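You operate a simulated robot arm through the tools that you are given. There is no shell and no other tool. Be economical: measure what you need, move in short steps, check, and stop when the job is done.

You run a simulated two-armed robot. Do the job below in one go: nothing can be reset, and whatever is moved stays where it is left.

TASK
Pick up the filter tube from the top of the cloth-covered pile with one hand, pass it to the other hand and put it on the top of the reel table.

It is judged by the outcome, as a careful person would: the job done as asked, and still so three seconds after it is handed in. It fails if anything else is knocked over, pushed out of place, dropped, spilled or broken. Flat cloth is picked up by pressing the open fingertips on it (5 to 10 N) and closing them slowly along it; thin cloth reads only 2 to 8 mm in the jaws.

THE ROBOT
Two 7-joint arms with two-finger parallel grippers on one trunk, on a base that drives. Base frame: it is fixed to the floor where the robot stands at the start and does not move with it; the origin is under the middle of the robot, x ahead of it, y to its left, z up. Lengths are in mm, angles in rad, forces in N, time in s.
The left shoulder is at the start at [70, 177, 945], the right one opposite. With the tool pointing down near the work surface each hand reaches from about 280 to 720 mm from the robot's upright axis, wherever it stands, measured 20 degrees to its own side. Places, roughly: top of the reel table [3300, -400, 800]. Payload 3.43 kg a hand.
The TCP of each hand is the grasp point between the finger pads, 30 mm short of the fingertips. In the tool frame z runs along the fingers and y along their closing line. Largest opening 94 mm; finger width 28, thickness 10; the body of the gripper, 50 by 96 mm, starts 55 mm behind the TCP.
Orientation is that of the tool frame in the base frame, as [roll, pitch, yaw] about the fixed x, y, z axes, in that order (R = Rz(yaw) Ry(pitch) Rx(roll)). With the fingers straight down and closing along the base's y, the tool's x points along the base's -x, its y along +y and its z along -z.

THE INTERFACE
- The arms move only by the tool move_arm. It takes "left_plan", "right_plan" or both (then of equal length, played together; a hand with none holds still); each is a list of rows, each a list of 7 numbers: the shift along the tool's x, y, z in units of 300 mm (1.0 is 300 mm), then the turn, a rotation vector about the tool's x, y, z in units of 90 degrees (1.0 is 90 degrees), then the finger opening in mm, from 0 to 94. In form: [[tx, ty, tz, ax, ay, az, jaw], ...]. A call has 1 to 8 rows; each row is the pose to reach, as a shift and turn from the pose commanded when the call began, along the tool's axes at that moment. A call with a number of a shift or a turn outside -1 to 1 is refused whole. Rows are played at 5 a second. More than 50 mm and 0.15 rad between two rows, or a gripper value outside its range, and nothing of the call is played. Where a pose cannot be reached the arm comes as near as it can. A force on the tool above 40 N (or 10 N above the force at the start of the call, whichever is more), or a blocked arm, ends the call early, and 0.2 s more pass. Each finger travels about 153 mm/s and halts on what it meets, pressing with about 45 N; the grip force reading is that of the motor and also rises with nothing between the fingers. The clock runs only during rows and for 0.2 s after the last one: add rows that repeat a pose to give the fingers time. It gives the time, the measured TCP pose, the force on the tool (base axes), the opening and the grip force at its end, in the units of the frame above (readings bear some noise), with the torque about the TCP (base axes, N m) and any sound that the robot's microphone picked up.
- Cameras (640 x 400 px; columns grow to the right, rows downward): "scene" is now at [126.3, -22.6, 1245.7]; the picture's right is [-0.27, -0.96, -0.00], its down [-0.70, 0.20, -0.69] and it looks along [0.66, -0.18, -0.73] (base axes); focal length 273 px, centre (320, 200). "left" rides on the left gripper at [76, -14, -102] in its tool frame; the picture's right is [0.18, 0.98, 0.00], its down [-0.75, 0.14, -0.64] and it looks along [-0.63, 0.12, 0.77] (tool axes); focal length 243 px, centre (320, 200). "right" rides on the right gripper at [76, 14, -103] in its tool frame; the picture's right is [-0.18, 0.98, 0.00], its down [-0.75, -0.14, -0.64] and it looks along [-0.63, -0.12, 0.77] (tool axes); focal length 243 px, centre (320, 200). There is no depth. A picture from a camera that has moved, and an enlarged one, comes with that camera's place and axes in the base frame and with its lens.
- grab_frame(camera): a new picture of that camera. It takes no simulated time.
- move_column(by): slides the trunk up (or, below 0, down) by that many mm; the arms and the scene camera ride with it, the base frame stays. It gives what a move gives, with no picture.
- base_move(legs): drives the robot by 1 to 6 legs, each [ahead, turn to the left] in mm and rad, along the robot's own axes; the way and the turn of a leg run together, so that a leg with both is an arc; at most 1500 mm and 3.142 rad a leg. The arms and the cameras ride along, it lands a little off, and it stops where it bumps. It gives what a move gives.
- head_to(pan, tilt): turns the head with the scene camera to pan (to the left, within 1.501 rad either way) and tilt (down, from -0.506 to 1.204), counted from straight ahead of the robot. It gives what a move gives.
- close_up(camera, box): a new picture of the part [left, top, right, bottom] of that camera's present view, enlarged. It takes no simulated time.
- sign_off(): hands the job in; it is judged then, once.

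Work in short steps. Places have to be worked out from the pictures, the camera data and where the tool is seen: move nearer, look again, correct. Check each grasp and each placing, and mend what went wrong. You have 120 turns and 100 pictures in all, those below and enlarged ones among them. Open the grippers and draw the arms clear of the work before you hand the job in, unless the task says otherwise; then end with one line.

The tools are called as name(argument=value, ...) on one line, values as JSON. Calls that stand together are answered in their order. move_arm: Moves the arms, as the interface text tells. Its arguments: {"type":"object","properties":{"left_plan":{"type":"array","items":{"type":"array","items":{"type":"number"}}},"right_plan":{"type":"array","items":{"type":"array","items":{"type":"number"}}}},"required":[]} The other tools are called the same way: move_column (by) slides the trunk up or down; base_move (legs) drives the base; head_to (pan, tilt) turns the head that bears the scene camera; grab_frame (camera) takes a picture; close_up (camera, box) takes an enlarged picture of a part of a camera's view; sign_off () hands the job in.

At the start:

```text
clock: 0.0
left_eef_pos: [519.1, 117.9, 892.6]
left_orientation: [3.141, 0.0, -3.141]
left_ft_force: [0.7, -0.9, 0.8]
left_wrist_torque: [0.0, -0.03, 0.04]
left_grip_width: 94.1
left_grasp_force: 0.0
right_eef_pos: [353.9, -233.5, 944.1]
right_orientation: [-3.141, 0.002, -3.139]
right_ft_force: [0.5, -0.4, 0.9]
right_wrist_torque: [0.0, 0.03, 0.01]
right_grip_width: 94.0
right_grasp_force: 0.1
trunk travel left (down, up): [-525.0, 315.0]
robot x, y, heading: [-0.9, 2.7, -0.003]
head pan, tilt: [-0.272, 0.813]
```

scene: 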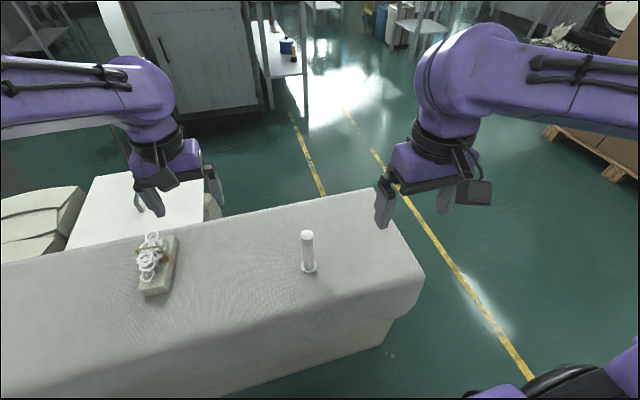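
right: 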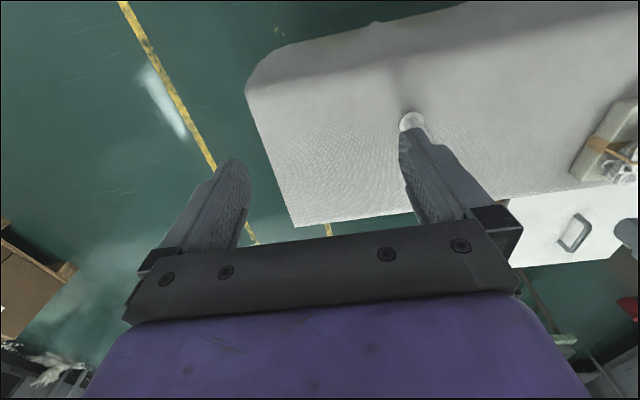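
left: 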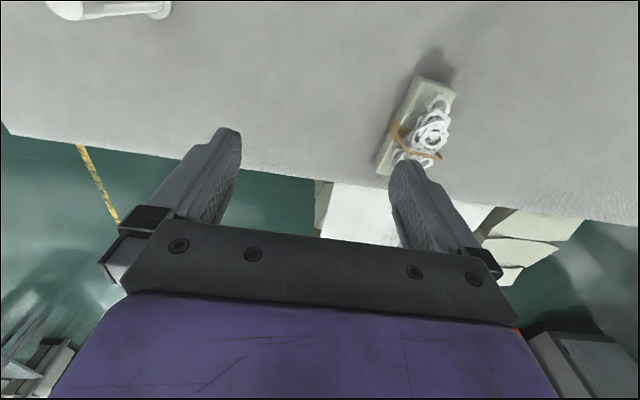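

I look closer at the tube standing on the cloth-covered pile, which I judge to be near (470, -86).

close_up(camera="scene", box=[240, 200, 400, 300])

head_to(pan=-0.1, tilt=0.2)

grab_frame(camera="scene")

```text
4.00 times, centred on (320, 250) of scene
camera zoom: at [126.3, -22.6, 1245.7], right [-0.27, -0.96, 0.0], down [-0.7, 0.2, -0.69], along [0.66, -0.18, -0.73], focal length 1091 px, centre (320, 0)
```

zoom: 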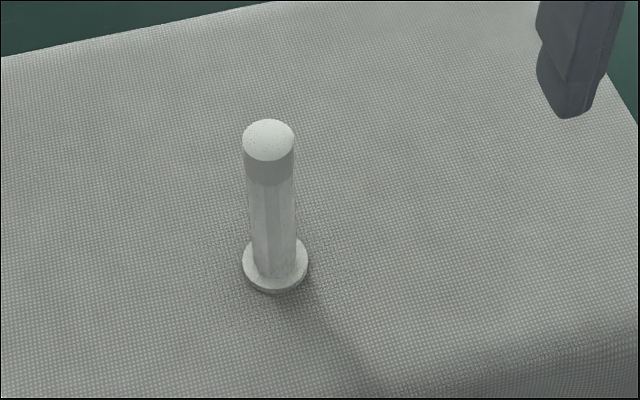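

```text
clock: 1.0
left_eef_pos: [520.9, 116.3, 892.4]
left_orientation: [3.141, 0.001, 3.141]
left_ft_force: [0.4, -0.8, 0.4]
left_wrist_torque: [0.0, -0.01, -0.01]
left_grip_width: 94.3
left_grasp_force: 0.0
right_eef_pos: [353.6, -233.6, 944.4]
right_orientation: [-3.139, 0.003, -3.139]
right_ft_force: [0.4, 0.1, -0.5]
right_wrist_torque: [0.0, 0.0, 0.0]
right_grip_width: 94.1
right_grasp_force: 0.1
trunk travel left (down, up): [-525.0, 315.0]
robot x, y, heading: [-0.1, 0.0, -0.008]
head pan, tilt: [-0.099, 0.201]
```

```text
95 pictures are left
camera scene: at [142.0, -10.3, 1300.4], right [-0.1, -0.99, 0.0], down [-0.2, 0.02, -0.98], along [0.97, -0.1, -0.2], focal length 273 px, centre (320, 200)
```

scene: 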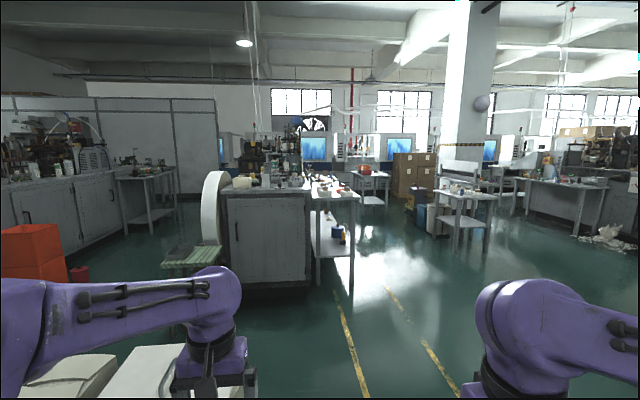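

The tube stands at about (474, -88), from z≈615 to 750. I plan to take it low with the right hand tilted, then pass it to the left hand coming from above; first I back the base a little for elbow room and look down again.

base_move(legs=[[-120, 0]])

head_to(pan=-0.15, tilt=0.7)

grab_frame(camera="scene")

grab_frame(camera="right")

```text
clock: 2.2
left_eef_pos: [400.9, 117.3, 893.1]
left_orientation: [3.141, 0.002, -3.142]
left_ft_force: [-0.7, 0.9, 1.0]
left_wrist_torque: [0.01, -0.06, 0.0]
left_grip_width: 94.0
left_grasp_force: 0.1
right_eef_pos: [234.2, -233.2, 943.8]
right_orientation: [3.141, 0.003, -3.141]
right_ft_force: [0.4, 0.3, 0.3]
right_wrist_torque: [-0.03, -0.02, 0.04]
right_grip_width: 94.0
right_grasp_force: 0.1
trunk travel left (down, up): [-525.0, 315.0]
robot x, y, heading: [-121.1, 1.7, -0.002]
head pan, tilt: [-0.099, 0.201]
```

```text
clock: 3.2
left_eef_pos: [400.2, 117.9, 891.9]
left_orientation: [-3.141, 0.0, 3.141]
left_ft_force: [-0.4, -0.4, 0.0]
left_wrist_torque: [0.02, 0.02, 0.02]
left_grip_width: 94.2
left_grasp_force: 0.0
right_eef_pos: [233.3, -232.9, 943.0]
right_orientation: [-3.141, 0.004, -3.14]
right_ft_force: [-0.1, 0.1, -0.4]
right_wrist_torque: [0.0, -0.02, 0.01]
right_grip_width: 94.1
right_grasp_force: 0.1
trunk travel left (down, up): [-525.0, 315.0]
robot x, y, heading: [-120.3, 0.1, 0.001]
head pan, tilt: [-0.15, 0.7]
```

```text
94 pictures are left
camera scene: at [13.6, -13.7, 1255.1], right [-0.15, -0.99, 0.0], down [-0.64, 0.1, -0.77], along [0.76, -0.11, -0.64], focal length 273 px, centre (320, 200)
```

scene: 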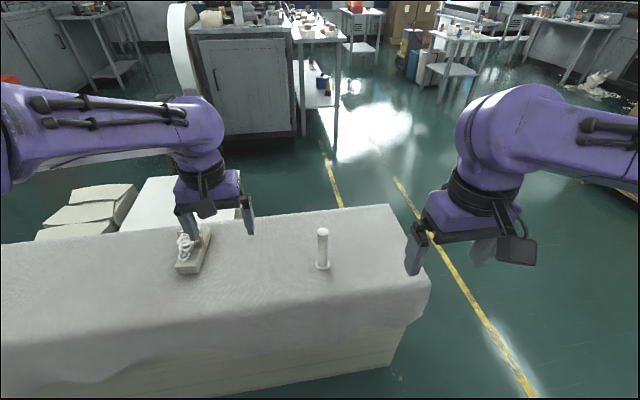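

```text
93 pictures are left
camera right: at [157.6, -219.0, 1046.2], right [0.18, 0.98, 0.0], down [0.75, -0.14, 0.64], along [0.63, -0.12, -0.77], focal length 243 px, centre (320, 200)
```

right: 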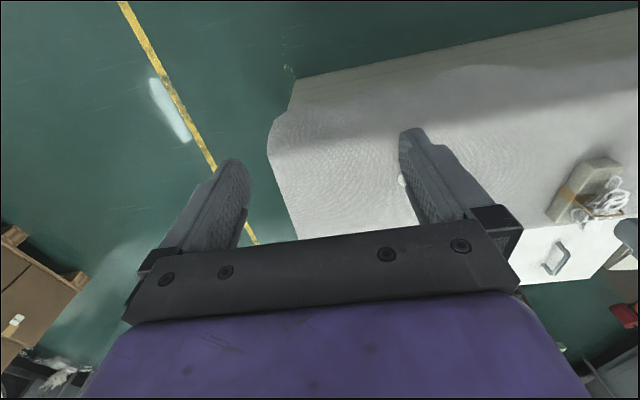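

I raise the right hand into its tilted pre-grasp pose, about 150 mm short of the tube along the approach line.

move_arm(right_plan=[[-0.054, 0.043, 0.079, -0.0133, -0.0756, -0.0256, 80], [-0.108, 0.086, 0.158, -0.0267, -0.1512, -0.0512, 80], [-0.161, 0.129, 0.236, -0.04, -0.2268, -0.0768, 80], [-0.215, 0.172, 0.315, -0.0533, -0.3024, -0.1024, 80], [-0.269, 0.214, 0.394, -0.0666, -0.3779, -0.128, 80], [-0.323, 0.257, 0.473, -0.08, -0.4535, -0.1536, 80], [-0.376, 0.3, 0.551, -0.0933, -0.5291, -0.1792, 80], [-0.43, 0.343, 0.63, -0.1066, -0.6047, -0.2048, 80]])

grab_frame(camera="right")

grab_frame(camera="scene")

```text
clock: 5.0
left_eef_pos: [400.7, 116.5, 892.2]
left_orientation: [3.14, -0.002, -3.141]
left_ft_force: [0.2, 0.3, 0.3]
left_wrist_torque: [0.04, 0.02, -0.01]
left_grip_width: 93.9
left_grasp_force: 0.0
right_eef_pos: [364.2, -129.8, 754.2]
right_orientation: [3.141, 0.964, -2.793]
right_ft_force: [0.1, 0.0, 0.3]
right_wrist_torque: [-0.02, 0.01, 0.01]
right_grip_width: 79.9
right_grasp_force: 0.2
trunk travel left (down, up): [-525.0, 315.0]
robot x, y, heading: [-118.4, 0.7, -0.001]
head pan, tilt: [-0.15, 0.7]
```

```text
92 pictures are left
camera right: at [238.8, -160.0, 751.3], right [-0.24, 0.96, 0.15], down [-0.04, -0.17, 0.99], along [0.97, 0.23, 0.08], focal length 243 px, centre (320, 200)
```

right: 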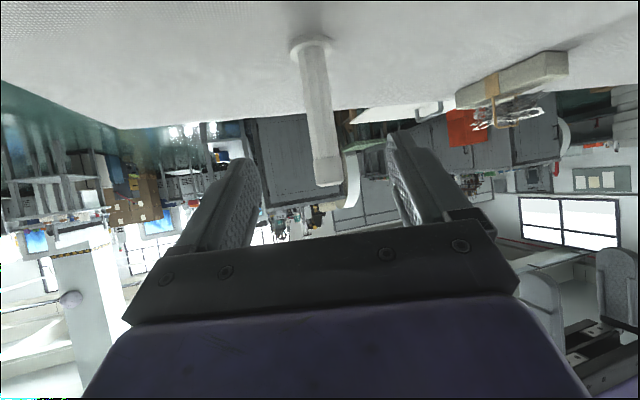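

```text
91 pictures are left
camera scene: at [14.7, -14.1, 1255.0], right [-0.15, -0.99, 0.0], down [-0.64, 0.1, -0.76], along [0.76, -0.11, -0.65], focal length 273 px, centre (320, 200)
```

scene: 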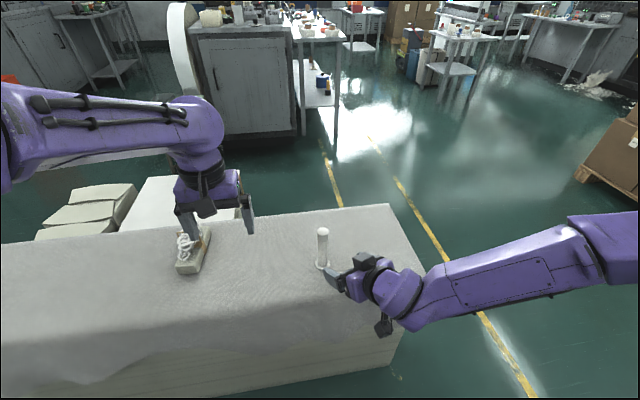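

The tube axis comes out at (478, -89), in line with the approach. I advance 148 mm along the fingers with jaws open.

move_arm(right_plan=[[0, 0, 0.1, 0, 0, 0, 80], [0, 0, 0.2, 0, 0, 0, 80], [0, 0, 0.3, 0, 0, 0, 80], [0, 0, 0.4, 0, 0, 0, 80], [0, 0, 0.493, 0, 0, 0, 80]])

grab_frame(camera="right")

close_up(camera="scene", box=[240, 200, 400, 300])

```text
clock: 6.2
left_eef_pos: [400.7, 117.3, 891.7]
left_orientation: [-3.14, -0.004, 3.141]
left_ft_force: [-0.1, 0.1, 0.7]
left_wrist_torque: [0.01, -0.01, -0.02]
left_grip_width: 94.1
left_grasp_force: 0.1
right_eef_pos: [478.3, -88.6, 670.0]
right_orientation: [-3.138, 0.963, -2.789]
right_ft_force: [-0.5, -0.2, 0.0]
right_wrist_torque: [0.03, 0.02, 0.01]
right_grip_width: 79.9
right_grasp_force: 0.1
trunk travel left (down, up): [-525.0, 315.0]
robot x, y, heading: [-119.3, -0.4, -0.001]
head pan, tilt: [-0.15, 0.7]
```

```text
90 pictures are left
camera right: at [352.7, -118.4, 666.3], right [-0.24, 0.96, 0.15], down [-0.04, -0.16, 0.99], along [0.97, 0.23, 0.08], focal length 243 px, centre (320, 200)
```

right: 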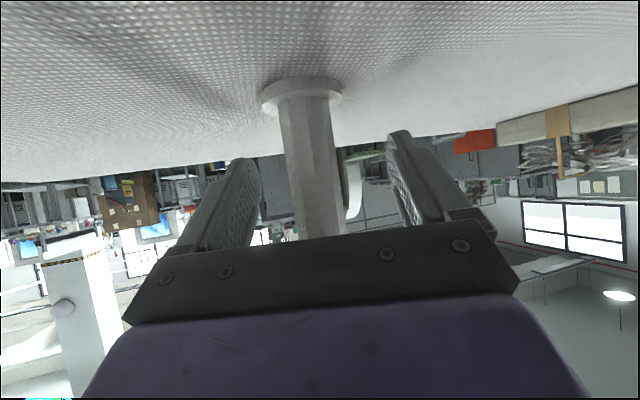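

```text
4.00 times, centred on (320, 250) of scene
camera zoom: at [14.3, -13.5, 1255.0], right [-0.15, -0.99, 0.0], down [-0.64, 0.1, -0.76], along [0.76, -0.11, -0.64], focal length 1091 px, centre (320, 0)
```

zoom: 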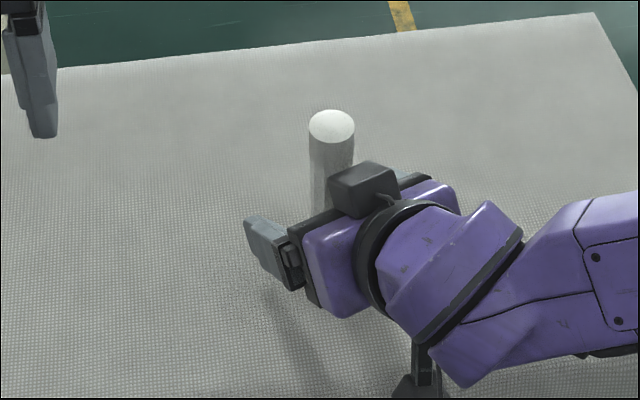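

The tube sits about 2 mm off centre between the pads; I correct that and close gently on the shaft.

move_arm(right_plan=[[0, -0.007, 0, 0, 0, 0, 70], [0, -0.007, 0, 0, 0, 0, 55], [0, -0.007, 0, 0, 0, 0, 40], [0, -0.007, 0, 0, 0, 0, 34], [0, -0.007, 0, 0, 0, 0, 30], [0, -0.007, 0, 0, 0, 0, 26], [0, -0.007, 0, 0, 0, 0, 20], [0, -0.007, 0, 0, 0, 0, 20]])

grab_frame(camera="right")

```text
clock: 8.0
left_eef_pos: [400.0, 117.1, 892.5]
left_orientation: [-3.14, 0.0, -3.141]
left_ft_force: [0.3, 0.5, -0.3]
left_wrist_torque: [0.02, 0.01, -0.02]
left_grip_width: 94.0
left_grasp_force: 0.1
right_eef_pos: [477.7, -89.7, 671.0]
right_orientation: [-3.139, 0.961, -2.788]
right_ft_force: [-0.5, -0.1, 0.0]
right_wrist_torque: [-0.02, -0.03, 0.01]
right_grip_width: 28.9
right_grasp_force: 45.7
trunk travel left (down, up): [-525.0, 315.0]
robot x, y, heading: [-121.0, 2.5, -0.001]
head pan, tilt: [-0.15, 0.7]
```

```text
88 pictures are left
camera right: at [352.8, -120.6, 666.6], right [-0.24, 0.96, 0.15], down [-0.04, -0.16, 0.99], along [0.97, 0.23, 0.08], focal length 243 px, centre (320, 200)
```

right: 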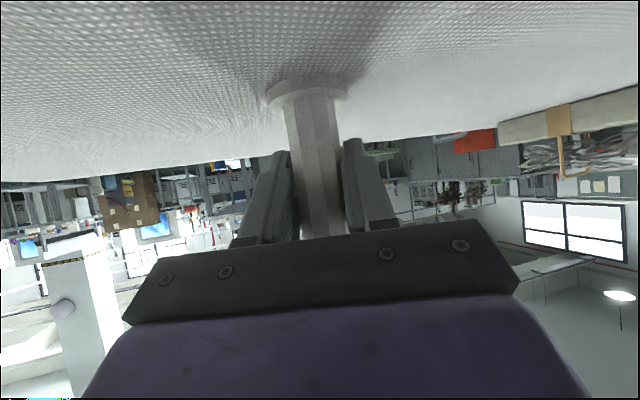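

Gripped at 28.9 mm. I lift it straight up 150 mm, first a little.

move_arm(right_plan=[[-0.03, 0, -0.021, 0, 0, 0, 20], [-0.1, 0, -0.07, 0, 0, 0, 20], [-0.2, 0, -0.14, 0, 0, 0, 20], [-0.3, 0, -0.21, 0, 0, 0, 20], [-0.41, 0, -0.287, 0, 0, 0, 20], [-0.41, 0, -0.287, 0, 0, 0, 20]], left_plan=[[0, 0, -0.05, 0, 0, 0, 80], [0, 0, -0.1, 0, 0, 0, 80], [0, 0, -0.17, 0, 0, 0, 80], [0, 0, -0.25, 0, 0, 0, 80], [0, 0, -0.3, 0, 0, 0, 80], [0, 0, -0.3, 0, 0, 0, 80]])

grab_frame(camera="scene")

grab_frame(camera="left")

grab_frame(camera="right")

```text
clock: 9.4
left_eef_pos: [399.7, 116.6, 981.6]
left_orientation: [3.141, -0.002, -3.141]
left_ft_force: [-0.3, 0.7, 0.4]
left_wrist_torque: [0.01, 0.01, -0.01]
left_grip_width: 80.0
left_grasp_force: 0.0
right_eef_pos: [479.4, -91.3, 821.8]
right_orientation: [-3.141, 0.962, -2.79]
right_ft_force: [0.3, -0.6, -0.8]
right_wrist_torque: [0.0, -0.02, -0.01]
right_grip_width: 29.4
right_grasp_force: 45.1
trunk travel left (down, up): [-525.0, 315.0]
robot x, y, heading: [-120.1, 0.7, 0.003]
head pan, tilt: [-0.15, 0.7]
```

```text
87 pictures are left
camera scene: at [14.4, -14.0, 1254.9], right [-0.15, -0.99, 0.0], down [-0.64, 0.1, -0.76], along [0.76, -0.11, -0.64], focal length 273 px, centre (320, 200)
```

scene: 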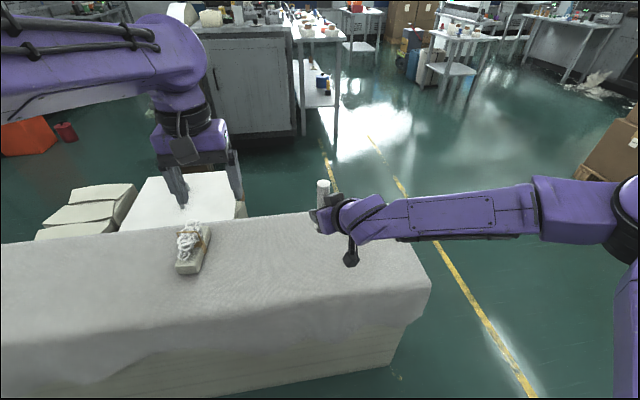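

```text
86 pictures are left
camera left: at [323.5, 102.8, 1083.9], right [-0.18, 0.98, 0.0], down [0.75, 0.14, 0.64], along [0.63, 0.12, -0.77], focal length 243 px, centre (320, 200)
```

left: 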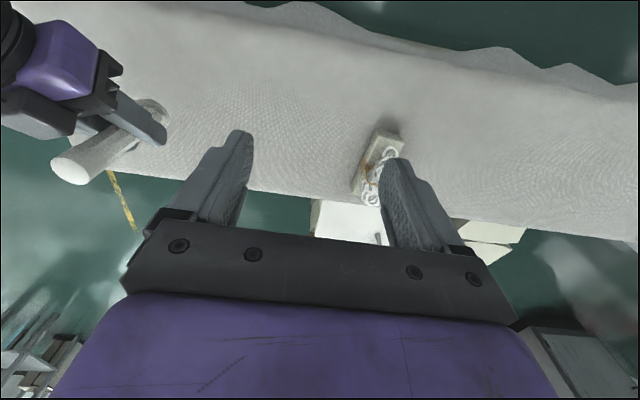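

```text
85 pictures are left
camera right: at [353.3, -121.6, 816.6], right [-0.24, 0.96, 0.15], down [-0.04, -0.16, 0.99], along [0.97, 0.23, 0.08], focal length 243 px, centre (320, 200)
```

right: 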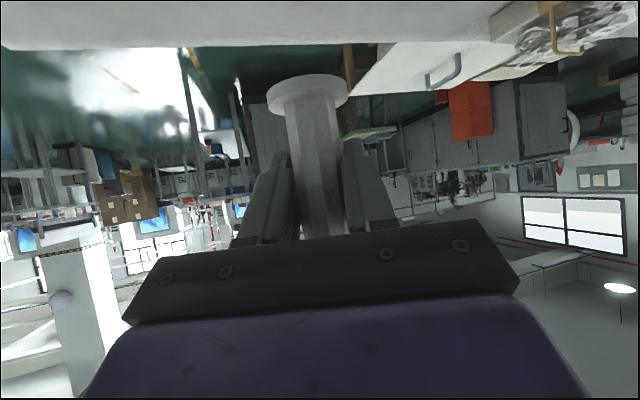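

The tube is held firmly and upright. I bring it toward the middle and place the open left hand above it, well clear.

move_arm(right_plan=[[-0.015, 0.073, 0.022, 0, 0, 0, 20], [-0.03, 0.146, 0.043, 0, 0, 0, 20], [-0.046, 0.219, 0.065, 0, 0, 0, 20], [-0.046, 0.219, 0.065, 0, 0, 0, 20], [-0.046, 0.219, 0.065, 0, 0, 0, 20]], left_plan=[[-0.053, -0.092, -0.01, 0, 0, 0, 80], [-0.106, -0.184, -0.03, 0, 0, 0, 80], [-0.159, -0.276, -0.05, 0, 0, 0, 80], [-0.212, -0.368, -0.05, 0, 0, 0, 80], [-0.265, -0.46, -0.05, 0, 0, 0, 80]])

grab_frame(camera="scene")

grab_frame(camera="left")

```text
clock: 10.6
left_eef_pos: [468.8, -0.9, 998.1]
left_orientation: [3.141, 0.001, -3.141]
left_ft_force: [-0.4, -0.6, 0.0]
left_wrist_torque: [-0.02, 0.0, 0.0]
left_grip_width: 80.0
left_grasp_force: 0.1
left hand out of reach, approached as far as the arm can: row 5
right_eef_pos: [477.2, -20.2, 821.8]
right_orientation: [-3.138, 0.962, -2.787]
right_ft_force: [-0.8, -0.2, -0.2]
right_wrist_torque: [0.0, 0.0, 0.02]
right_grip_width: 29.2
right_grasp_force: 45.3
trunk travel left (down, up): [-525.0, 315.0]
robot x, y, heading: [-119.3, 1.7, -0.001]
head pan, tilt: [-0.15, 0.7]
```

```text
84 pictures are left
camera scene: at [13.0, -12.7, 1255.2], right [-0.15, -0.99, 0.0], down [-0.64, 0.1, -0.77], along [0.76, -0.11, -0.64], focal length 273 px, centre (320, 200)
```

scene: 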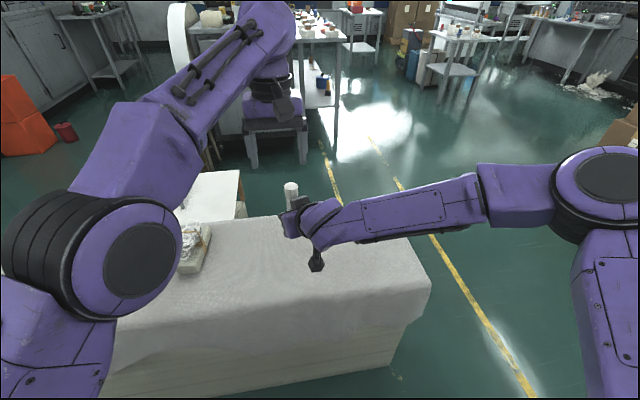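

```text
83 pictures are left
camera left: at [391.6, -15.6, 1099.2], right [-0.18, 0.98, 0.0], down [0.75, 0.14, 0.64], along [0.63, 0.12, -0.77], focal length 243 px, centre (320, 200)
```

left: 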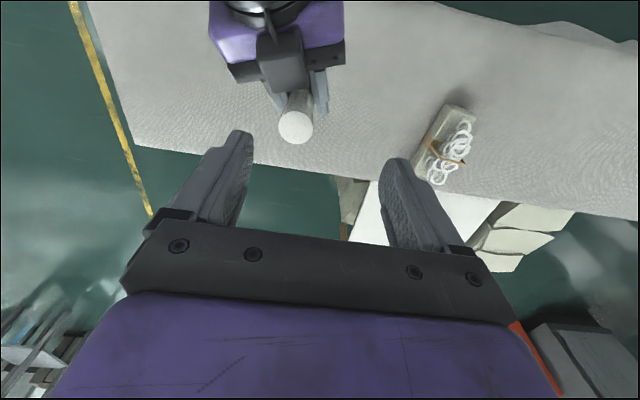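

The left arm is at its reach limit there, so I bring the tube nearer, lower and further left, and re-station the left hand above it.

move_arm(right_plan=[[0.032, 0.068, 0.0015, 0, 0, 0, 20], [0.063, 0.137, 0.003, 0, 0, 0, 20], [0.095, 0.205, 0.0045, 0, 0, 0, 20], [0.126, 0.273, 0.006, 0, 0, 0, 20], [0.126, 0.273, 0.006, 0, 0, 0, 20]], left_plan=[[0.0325, 0.06, 0.02, 0, 0, 0, 80], [0.065, 0.11, 0.04, 0, 0, 0, 80], [0.098, 0.15, 0.06, 0, 0, 0, 80], [0.13, 0.17, 0.09, 0, 0, 0, 80], [0.13, 0.17, 0.127, 0, 0, 0, 80]])

grab_frame(camera="left")

```text
clock: 11.8
left_eef_pos: [431.2, 49.1, 960.0]
left_orientation: [-3.141, -0.001, -3.141]
left_ft_force: [0.1, -0.4, -0.1]
left_wrist_torque: [0.01, 0.02, -0.02]
left_grip_width: 80.0
left_grasp_force: 0.0
right_eef_pos: [431.6, 48.7, 788.5]
right_orientation: [-3.139, 0.963, -2.792]
right_ft_force: [-0.3, -0.4, -0.8]
right_wrist_torque: [0.04, 0.01, 0.01]
right_grip_width: 29.1
right_grasp_force: 44.6
trunk travel left (down, up): [-525.0, 315.0]
robot x, y, heading: [-123.9, -3.5, 0.001]
head pan, tilt: [-0.15, 0.7]
```

```text
82 pictures are left
camera left: at [353.6, 34.3, 1061.3], right [-0.18, 0.98, 0.0], down [0.75, 0.14, 0.64], along [0.63, 0.12, -0.77], focal length 243 px, centre (320, 200)
```

left: 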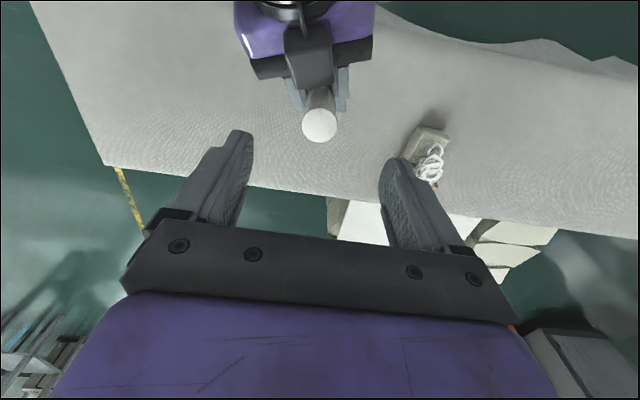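

The left hand is centred over the tube. I check the black block on the right gripper for clearance before descending.

close_up(camera="left", box=[240, 0, 400, 160])

close_up(camera="scene", box=[200, 130, 360, 290])

```text
2.50 times, centred on (320, 80) of left
camera zoom: at [353.6, 34.3, 1061.3], right [-0.18, 0.98, 0.0], down [0.75, 0.14, 0.64], along [0.63, 0.12, -0.77], focal length 606 px, centre (320, 500)
```

zoom: 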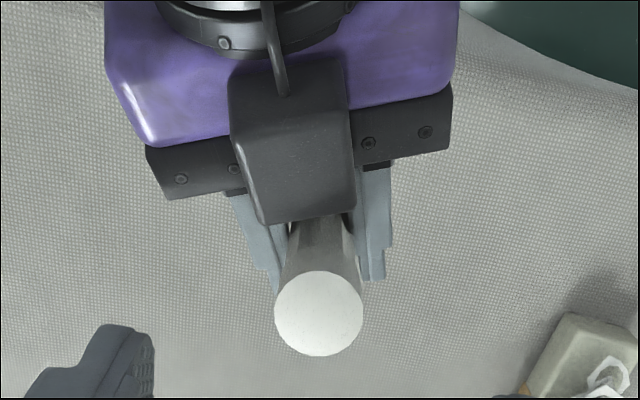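

```text
2.50 times, centred on (280, 210) of scene
camera zoom: at [14.3, -14.2, 1255.0], right [-0.15, -0.99, 0.0], down [-0.64, 0.1, -0.76], along [0.76, -0.11, -0.64], focal length 682 px, centre (420, 175)
```

zoom: 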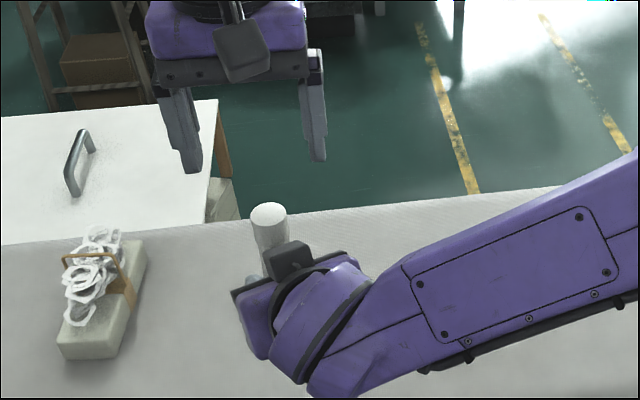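

Sight lines show the block stays behind x≈415 while the left fingers will be at x≥420, so I descend slowly to z≈857 with a 3 mm forward offset.

move_arm(left_plan=[[-0.01, 0, 0.08, 0, 0, 0, 80], [-0.01, 0, 0.16, 0, 0, 0, 80], [-0.01, 0, 0.22, 0, 0, 0, 80], [-0.01, 0, 0.28, 0, 0, 0, 80], [-0.01, 0, 0.32, 0, 0, 0, 80], [-0.01, 0, 0.343, 0, 0, 0, 80]])

grab_frame(camera="left")

close_up(camera="scene", box=[200, 130, 360, 290])

```text
clock: 13.2
left_eef_pos: [434.5, 48.4, 856.5]
left_orientation: [3.142, 0.0, -3.14]
left_ft_force: [-0.8, -0.4, 0.7]
left_wrist_torque: [0.0, 0.0, 0.0]
left_grip_width: 80.0
left_grasp_force: 0.0
right_eef_pos: [431.2, 48.8, 789.2]
right_orientation: [-3.142, 0.963, -2.788]
right_ft_force: [0.0, -0.6, -0.7]
right_wrist_torque: [0.02, 0.0, -0.03]
right_grip_width: 28.9
right_grasp_force: 44.9
trunk travel left (down, up): [-525.0, 315.0]
robot x, y, heading: [-120.3, -1.4, 0.003]
head pan, tilt: [-0.15, 0.7]
```

```text
79 pictures are left
camera left: at [356.3, 35.0, 957.9], right [-0.18, 0.98, 0.0], down [0.75, 0.14, 0.64], along [0.63, 0.12, -0.77], focal length 243 px, centre (320, 200)
```

left: 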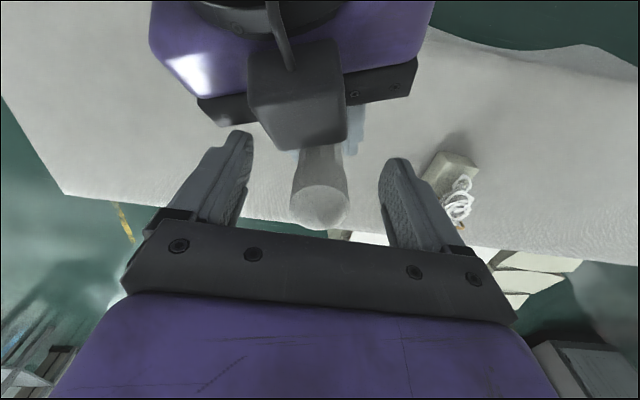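

```text
2.50 times, centred on (280, 210) of scene
camera zoom: at [13.9, -13.6, 1255.0], right [-0.15, -0.99, 0.0], down [-0.64, 0.1, -0.76], along [0.76, -0.11, -0.64], focal length 682 px, centre (420, 175)
```

zoom: 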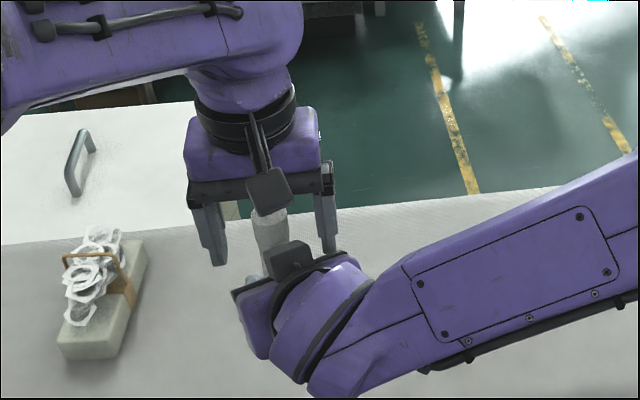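

Tube is between the left fingers, with about 10 mm to the block. I close the left hand gently.

move_arm(left_plan=[[0, 0, 0, 0, 0, 0, 60], [0, 0, 0, 0, 0, 0, 45], [0, 0, 0, 0, 0, 0, 36], [0, 0, 0, 0, 0, 0, 32], [0, 0, 0, 0, 0, 0, 28], [0, 0, 0, 0, 0, 0, 20], [0, 0, 0, 0, 0, 0, 20]])

grab_frame(camera="left")

```text
clock: 14.8
left_eef_pos: [432.8, 48.7, 857.1]
left_orientation: [3.141, 0.0, 3.141]
left_ft_force: [-0.2, 0.4, 0.3]
left_wrist_torque: [0.3, -0.16, 0.02]
left_grip_width: 27.7
left_grasp_force: 45.1
right_eef_pos: [432.0, 48.2, 788.9]
right_orientation: [-3.139, 0.961, -2.789]
right_ft_force: [-0.1, -0.3, -0.5]
right_wrist_torque: [-0.33, 0.15, -0.05]
right_grip_width: 28.8
right_grasp_force: 45.1
trunk travel left (down, up): [-525.0, 315.0]
robot x, y, heading: [-117.5, 1.1, 0.0]
head pan, tilt: [-0.15, 0.7]
```

```text
77 pictures are left
camera left: at [356.2, 35.0, 958.4], right [-0.18, 0.98, 0.0], down [0.75, 0.14, 0.64], along [0.63, 0.12, -0.77], focal length 243 px, centre (320, 200)
```

left: 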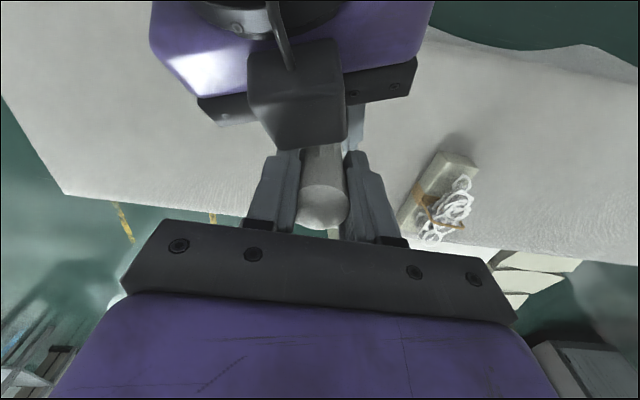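

Both hands hold it. I open the right hand and back it straight out along its fingers.

move_arm(right_plan=[[0, 0, 0, 0, 0, 0, 32], [0, 0, 0, 0, 0, 0, 45], [0, 0, 0, 0, 0, 0, 70], [0, 0, 0, 0, 0, 0, 80], [0, 0, -0.05, 0, 0, 0, 80], [0, 0, -0.13, 0, 0, 0, 80], [0, 0, -0.23, 0, 0, 0, 80], [0, 0, -0.33, 0, 0, 0, 80]])

grab_frame(camera="left")

grab_frame(camera="scene")

grab_frame(camera="right")

```text
clock: 16.6
left_eef_pos: [432.7, 49.5, 856.0]
left_orientation: [3.141, 0.001, 3.142]
left_ft_force: [-0.2, -0.3, -0.2]
left_wrist_torque: [0.0, -0.04, 0.03]
left_grip_width: 27.4
left_grasp_force: 45.2
right_eef_pos: [353.5, 21.7, 845.2]
right_orientation: [-3.139, 0.963, -2.79]
right_ft_force: [0.8, -0.5, -0.1]
right_wrist_torque: [0.0, 0.0, -0.03]
right_grip_width: 80.0
right_grasp_force: 0.1
trunk travel left (down, up): [-525.0, 315.0]
robot x, y, heading: [-120.2, -1.1, -0.004]
head pan, tilt: [-0.15, 0.7]
```

```text
76 pictures are left
camera left: at [355.3, 34.8, 958.9], right [-0.18, 0.98, 0.0], down [0.75, 0.14, 0.64], along [0.63, 0.12, -0.77], focal length 243 px, centre (320, 200)
```

left: 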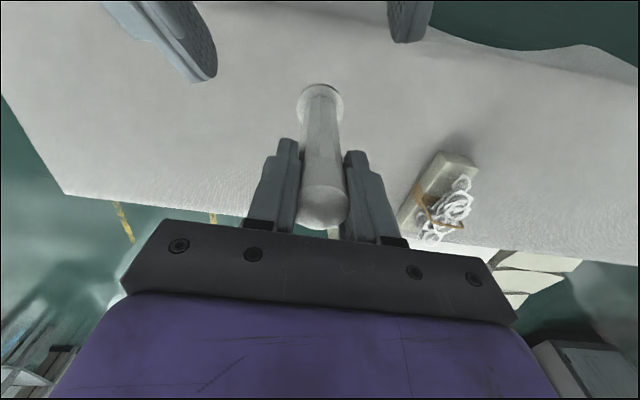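

```text
75 pictures are left
camera scene: at [12.6, -13.8, 1255.2], right [-0.15, -0.99, 0.0], down [-0.64, 0.1, -0.77], along [0.76, -0.11, -0.64], focal length 273 px, centre (320, 200)
```

scene: 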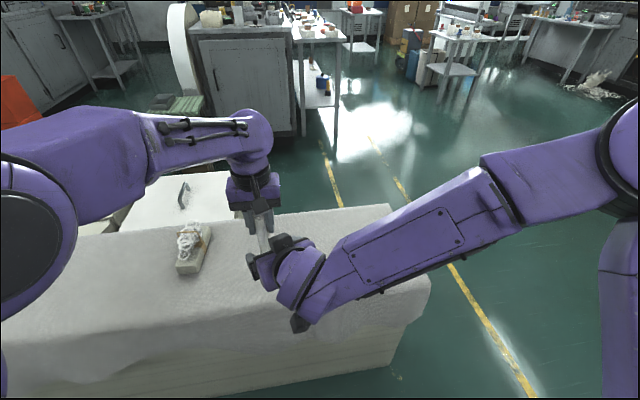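

```text
74 pictures are left
camera right: at [228.4, -9.1, 842.2], right [-0.24, 0.96, 0.15], down [-0.04, -0.16, 0.99], along [0.97, 0.23, 0.08], focal length 243 px, centre (320, 200)
```

right: 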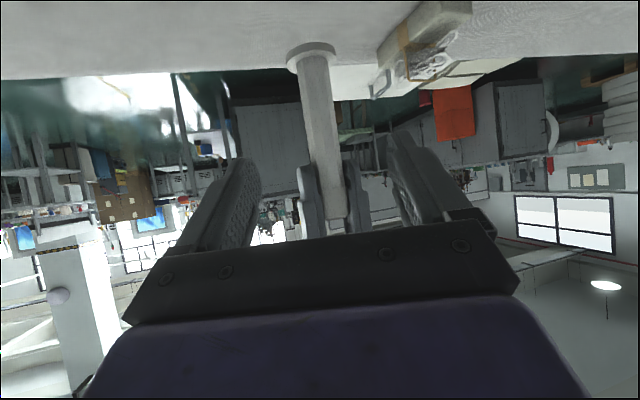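

Handover succeeded: the left hand alone holds the tube. I withdraw the right hand sideways first, away from the left wrist, then turn it back up and raise the trunk for clearance over the pile.

move_arm(right_plan=[[0.058, -0.082, -0.082, 0, 0, 0, 80], [0.116, -0.164, -0.164, 0, 0, 0, 80], [0.173, -0.245, -0.247, 0, 0, 0, 80]])

move_arm(right_plan=[[-0.008, -0.052, -0.061, 0.0133, 0.0756, 0.0256, 80], [-0.015, -0.104, -0.122, 0.0267, 0.1512, 0.0512, 80], [-0.023, -0.156, -0.183, 0.04, 0.2268, 0.0768, 80], [-0.031, -0.208, -0.244, 0.0533, 0.3024, 0.1024, 80], [-0.038, -0.26, -0.305, 0.0666, 0.3779, 0.128, 80], [-0.046, -0.312, -0.366, 0.08, 0.4535, 0.1536, 80], [-0.054, -0.364, -0.427, 0.0933, 0.5291, 0.1792, 80], [-0.061, -0.416, -0.488, 0.1066, 0.6047, 0.2048, 80]])

move_column(by=170)

head_to(pan=-1.5, tilt=0.6)

grab_frame(camera="scene")

head_to(pan=1.5, tilt=0.6)

grab_frame(camera="scene")

```text
clock: 17.4
left_eef_pos: [432.5, 48.6, 855.6]
left_orientation: [-3.141, -0.001, 3.141]
left_ft_force: [-0.5, 0.4, 0.5]
left_wrist_torque: [0.03, 0.03, 0.02]
left_grip_width: 27.7
left_grasp_force: 44.9
right_eef_pos: [316.8, -67.8, 846.6]
right_orientation: [3.141, 0.961, -2.793]
right_ft_force: [-0.6, -0.5, 0.3]
right_wrist_torque: [0.02, 0.0, 0.01]
right_grip_width: 80.1
right_grasp_force: 0.0
right hand out of reach, approached as far as the arm can: row 3
trunk travel left (down, up): [-525.0, 315.0]
robot x, y, heading: [-119.0, -1.0, -0.001]
head pan, tilt: [-0.15, 0.7]
```

```text
clock: 19.2
left_eef_pos: [433.4, 47.9, 857.3]
left_orientation: [3.141, 0.0, -3.14]
left_ft_force: [-1.0, 0.0, -0.2]
left_wrist_torque: [-0.01, 0.03, -0.02]
left_grip_width: 27.3
left_grasp_force: 45.3
right_eef_pos: [257.6, -221.8, 945.8]
right_orientation: [-3.141, 0.001, -3.14]
right_ft_force: [-0.5, -0.4, 0.9]
right_wrist_torque: [0.02, 0.0, -0.01]
right_grip_width: 79.9
right_grasp_force: 0.0
trunk travel left (down, up): [-525.0, 315.0]
robot x, y, heading: [-117.2, -4.0, -0.004]
head pan, tilt: [-0.15, 0.7]
```

```text
clock: 21.1
left_eef_pos: [433.6, 49.1, 1027.0]
left_orientation: [-3.14, 0.0, 3.14]
left_ft_force: [0.6, -1.0, -1.1]
left_wrist_torque: [-0.01, 0.03, -0.03]
left_grip_width: 27.5
left_grasp_force: 45.0
right_eef_pos: [257.2, -221.5, 1115.7]
right_orientation: [3.141, 0.001, -3.14]
right_ft_force: [-0.5, 0.5, -1.0]
right_wrist_torque: [0.02, -0.02, 0.02]
right_grip_width: 79.9
right_grasp_force: 0.1
trunk travel left (down, up): [-695.0, 145.0]
robot x, y, heading: [-121.5, 2.2, 0.002]
head pan, tilt: [-0.15, 0.7]
```

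```text
clock: 22.6
left_eef_pos: [433.1, 48.7, 1026.4]
left_orientation: [3.142, 0.002, -3.14]
left_ft_force: [0.5, -0.1, -1.0]
left_wrist_torque: [-0.02, -0.02, 0.01]
left_grip_width: 27.6
left_grasp_force: 45.0
right_eef_pos: [256.9, -221.1, 1114.8]
right_orientation: [3.141, 0.001, -3.14]
right_ft_force: [0.7, -0.2, 1.2]
right_wrist_torque: [0.03, -0.01, -0.01]
right_grip_width: 80.1
right_grasp_force: 0.0
trunk travel left (down, up): [-695.0, 145.0]
robot x, y, heading: [-119.0, 0.4, 0.002]
head pan, tilt: [-1.499, 0.6]
```

```text
73 pictures are left
camera scene: at [-63.9, -89.2, 1433.7], right [-1.0, -0.07, 0.0], down [-0.04, 0.56, -0.82], along [0.06, -0.82, -0.57], focal length 273 px, centre (320, 200)
```

scene: 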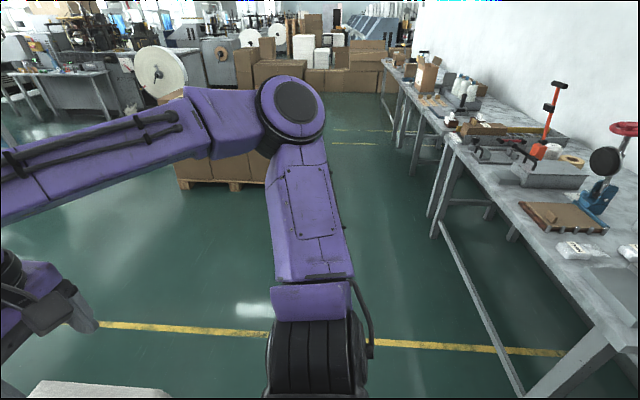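

```text
clock: 25.2
left_eef_pos: [433.3, 49.1, 1026.2]
left_orientation: [3.141, 0.0, 3.141]
left_ft_force: [0.0, 0.0, -1.1]
left_wrist_torque: [0.01, 0.0, 0.01]
left_grip_width: 28.1
left_grasp_force: 45.1
right_eef_pos: [258.2, -221.0, 1115.3]
right_orientation: [-3.141, 0.001, -3.14]
right_ft_force: [0.4, 1.2, 0.7]
right_wrist_torque: [0.03, -0.05, 0.02]
right_grip_width: 80.0
right_grasp_force: 0.1
trunk travel left (down, up): [-695.0, 145.0]
robot x, y, heading: [-118.2, 1.0, -0.0]
head pan, tilt: [1.499, 0.6]
```

```text
72 pictures are left
camera scene: at [-63.9, 87.1, 1433.7], right [1.0, -0.07, 0.0], down [-0.04, -0.56, -0.83], along [0.06, 0.82, -0.56], focal length 273 px, centre (320, 200)
```

scene: 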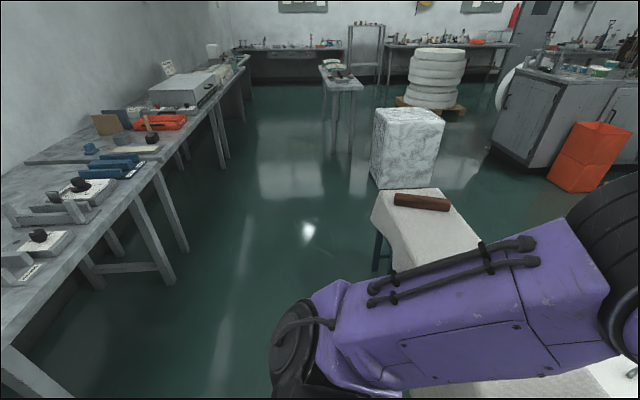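

Behind is a wall bench (edge at x≈-600), so I stretch the right hand forward to pull its elbow in before turning.

move_arm(right_plan=[[-0.127, 0.013, 0.04, 0, 0, 0, 60], [-0.253, 0.027, 0.08, 0, 0, 0, 40], [-0.38, 0.04, 0.12, 0, 0, 0, 20], [-0.506, 0.053, 0.16, 0, 0, 0, 20], [-0.633, 0.067, 0.2, 0, 0, 0, 20]])

head_to(pan=-1.1, tilt=0.75)

grab_frame(camera="scene")

```text
clock: 26.4
left_eef_pos: [435.1, 49.4, 1026.3]
left_orientation: [3.142, -0.002, -3.141]
left_ft_force: [0.9, 0.3, -0.2]
left_wrist_torque: [0.02, 0.04, -0.06]
left_grip_width: 27.6
left_grasp_force: 45.0
right_eef_pos: [449.7, -200.8, 1054.6]
right_orientation: [-3.141, 0.0, -3.138]
right_ft_force: [0.9, -0.6, 0.0]
right_wrist_torque: [-0.01, 0.02, 0.02]
right_grip_width: 20.2
right_grasp_force: 0.1
trunk travel left (down, up): [-695.0, 145.0]
robot x, y, heading: [-120.1, -1.9, 0.001]
head pan, tilt: [1.499, 0.6]
```

```text
clock: 28.7
left_eef_pos: [432.1, 48.4, 1025.0]
left_orientation: [3.141, 0.0, -3.141]
left_ft_force: [0.8, -0.4, -0.3]
left_wrist_torque: [0.02, -0.01, 0.04]
left_grip_width: 27.7
left_grasp_force: 45.7
right_eef_pos: [447.2, -201.6, 1056.7]
right_orientation: [-3.141, 0.001, -3.141]
right_ft_force: [0.4, 0.6, -0.7]
right_wrist_torque: [-0.02, 0.01, 0.03]
right_grip_width: 20.0
right_grasp_force: 0.1
trunk travel left (down, up): [-695.0, 145.0]
robot x, y, heading: [-120.0, -2.6, 0.002]
head pan, tilt: [-1.1, 0.75]
```

```text
71 pictures are left
camera scene: at [-32.6, -74.8, 1420.8], right [-0.89, -0.45, 0.0], down [-0.31, 0.61, -0.73], along [0.33, -0.65, -0.68], focal length 273 px, centre (320, 200)
```

scene: 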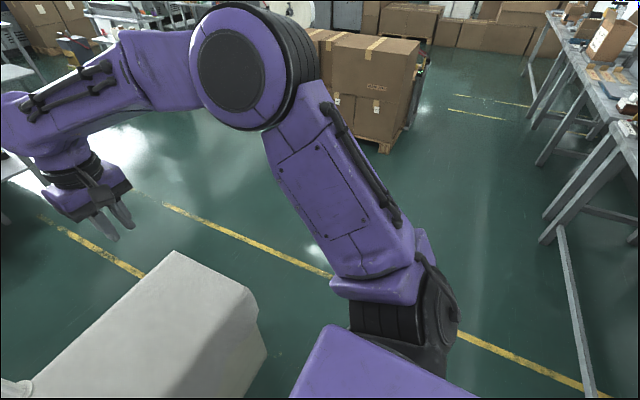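

The elbow is in now. I turn right in place in two legs, checking that nothing bumps.

base_move(legs=[[0, -0.75], [0, -0.75]])

head_to(pan=0.0, tilt=0.5)

grab_frame(camera="scene")

```text
clock: 33.1
left_eef_pos: [-29.7, -548.7, 1026.7]
left_orientation: [-3.141, 0.0, 1.644]
left_ft_force: [-0.5, 0.3, -0.1]
left_wrist_torque: [-0.01, 0.03, -0.01]
left_grip_width: 27.9
left_grasp_force: 44.7
right_eef_pos: [-278.7, -580.9, 1055.7]
right_orientation: [-3.14, 0.002, 1.645]
right_ft_force: [-0.3, -0.2, -0.3]
right_wrist_torque: [0.0, 0.02, -0.03]
right_grip_width: 19.8
right_grasp_force: 0.1
trunk travel left (down, up): [-695.0, 145.0]
robot x, y, heading: [-118.7, 0.4, -1.495]
head pan, tilt: [-1.1, 0.75]
```

```text
clock: 34.4
left_eef_pos: [-29.3, -547.4, 1025.3]
left_orientation: [3.141, 0.002, 1.644]
left_ft_force: [0.0, 0.5, -1.0]
left_wrist_torque: [0.02, 0.0, 0.02]
left_grip_width: 28.0
left_grasp_force: 45.2
right_eef_pos: [-279.4, -580.8, 1055.2]
right_orientation: [-3.14, 0.001, 1.647]
right_ft_force: [0.3, -0.2, 0.5]
right_wrist_torque: [0.01, -0.02, -0.03]
right_grip_width: 20.0
right_grasp_force: 0.0
trunk travel left (down, up): [-695.0, 145.0]
robot x, y, heading: [-122.0, 1.1, -1.495]
head pan, tilt: [0.0, 0.499]
```

```text
70 pictures are left
camera scene: at [-110.4, -141.8, 1442.7], right [-1.0, -0.07, 0.0], down [-0.03, 0.48, -0.88], along [0.06, -0.88, -0.48], focal length 273 px, centre (320, 200)
```

scene: 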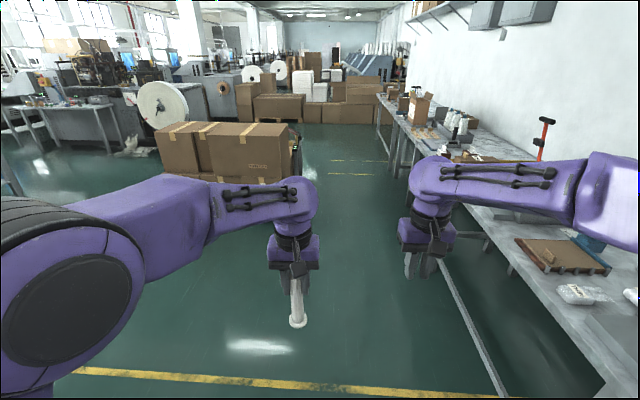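

The way is clear. I drive ahead past the pile's end, then turn back toward +x.

base_move(legs=[[1050, 0], [0, 0.75], [0, 0.76]])

head_to(pan=0.2, tilt=0.4)

grab_frame(camera="scene")

```text
clock: 43.8
left_eef_pos: [510.1, -1001.3, 1026.8]
left_orientation: [-3.141, 0.001, -3.14]
left_ft_force: [-0.9, -0.2, -1.2]
left_wrist_torque: [-0.01, 0.0, 0.02]
left_grip_width: 27.7
left_grasp_force: 45.0
right_eef_pos: [526.1, -1251.4, 1056.0]
right_orientation: [-3.141, 0.001, -3.137]
right_ft_force: [0.5, -0.6, 0.3]
right_wrist_torque: [0.0, 0.02, 0.0]
right_grip_width: 20.2
right_grasp_force: 0.0
trunk travel left (down, up): [-695.0, 145.0]
robot x, y, heading: [-43.6, -1051.1, 0.005]
head pan, tilt: [0.0, 0.499]
```

```text
clock: 44.5
left_eef_pos: [510.9, -1000.8, 1027.1]
left_orientation: [3.141, -0.001, -3.14]
left_ft_force: [-0.3, 0.1, -1.0]
left_wrist_torque: [0.0, -0.03, 0.0]
left_grip_width: 27.8
left_grasp_force: 44.4
right_eef_pos: [525.9, -1251.3, 1055.5]
right_orientation: [-3.14, 0.002, -3.136]
right_ft_force: [-0.1, -0.4, 0.4]
right_wrist_torque: [-0.02, 0.01, 0.0]
right_grip_width: 20.0
right_grasp_force: 0.1
trunk travel left (down, up): [-695.0, 145.0]
robot x, y, heading: [-45.9, -1049.2, 0.004]
head pan, tilt: [0.201, 0.4]
```

```text
69 pictures are left
camera scene: at [98.1, -1033.6, 1451.9], right [0.2, -0.98, 0.0], down [-0.38, -0.08, -0.92], along [0.9, 0.19, -0.39], focal length 273 px, centre (320, 200)
```

scene: 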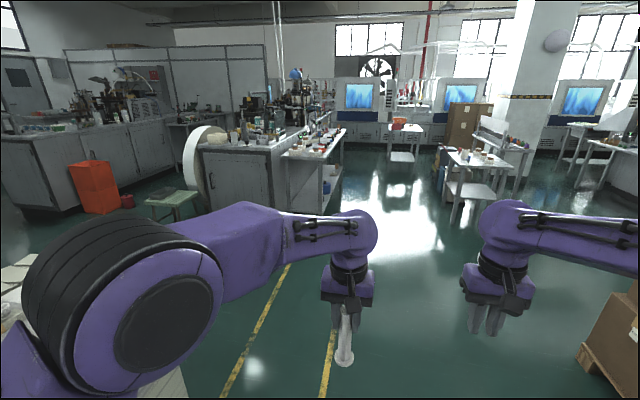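

The reel table is the cluttered bench right of the grey cabinet, about x 2600–4000, y -570…-150. I drive nearer and inspect its top.

base_move(legs=[[1500, 0.0], [300, 0]])

head_to(pan=0.45, tilt=0.4)

grab_frame(camera="scene")

```text
clock: 53.6
left_eef_pos: [2302.2, -1007.5, 1027.4]
left_orientation: [-3.14, 0.0, 3.137]
left_ft_force: [0.0, 0.5, -0.6]
left_wrist_torque: [0.01, 0.0, 0.01]
left_grip_width: 27.7
left_grasp_force: 45.3
right_eef_pos: [2315.0, -1257.8, 1056.0]
right_orientation: [3.142, 0.001, 3.137]
right_ft_force: [-0.5, -0.3, 0.3]
right_wrist_torque: [-0.01, 0.01, 0.01]
right_grip_width: 19.9
right_grasp_force: 0.0
trunk travel left (down, up): [-695.0, 145.0]
robot x, y, heading: [1749.6, -1055.5, -0.006]
head pan, tilt: [0.201, 0.4]
```

```text
clock: 54.3
left_eef_pos: [2302.4, -1008.4, 1027.4]
left_orientation: [3.141, 0.0, 3.135]
left_ft_force: [-1.0, 0.2, -0.2]
left_wrist_torque: [-0.01, 0.0, -0.02]
left_grip_width: 27.5
left_grasp_force: 45.7
right_eef_pos: [2315.5, -1258.4, 1056.6]
right_orientation: [-3.141, 0.002, 3.137]
right_ft_force: [-0.4, -0.4, -0.1]
right_wrist_torque: [0.0, 0.01, -0.01]
right_grip_width: 19.8
right_grasp_force: 0.0
trunk travel left (down, up): [-695.0, 145.0]
robot x, y, heading: [1748.9, -1053.1, -0.0]
head pan, tilt: [0.45, 0.4]
```

```text
68 pictures are left
camera scene: at [1882.6, -1015.3, 1451.9], right [0.43, -0.9, 0.0], down [-0.35, -0.17, -0.92], along [0.83, 0.4, -0.39], focal length 273 px, centre (320, 200)
```

scene: 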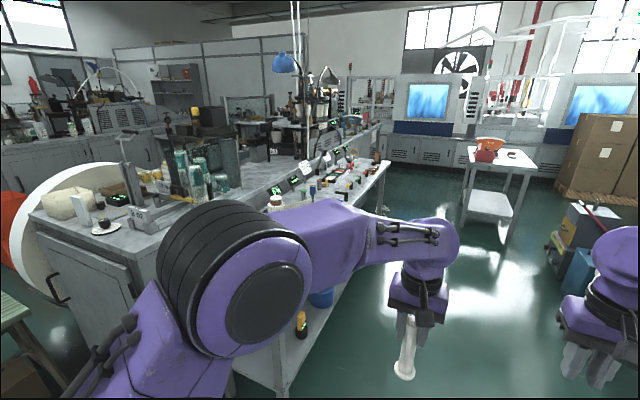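

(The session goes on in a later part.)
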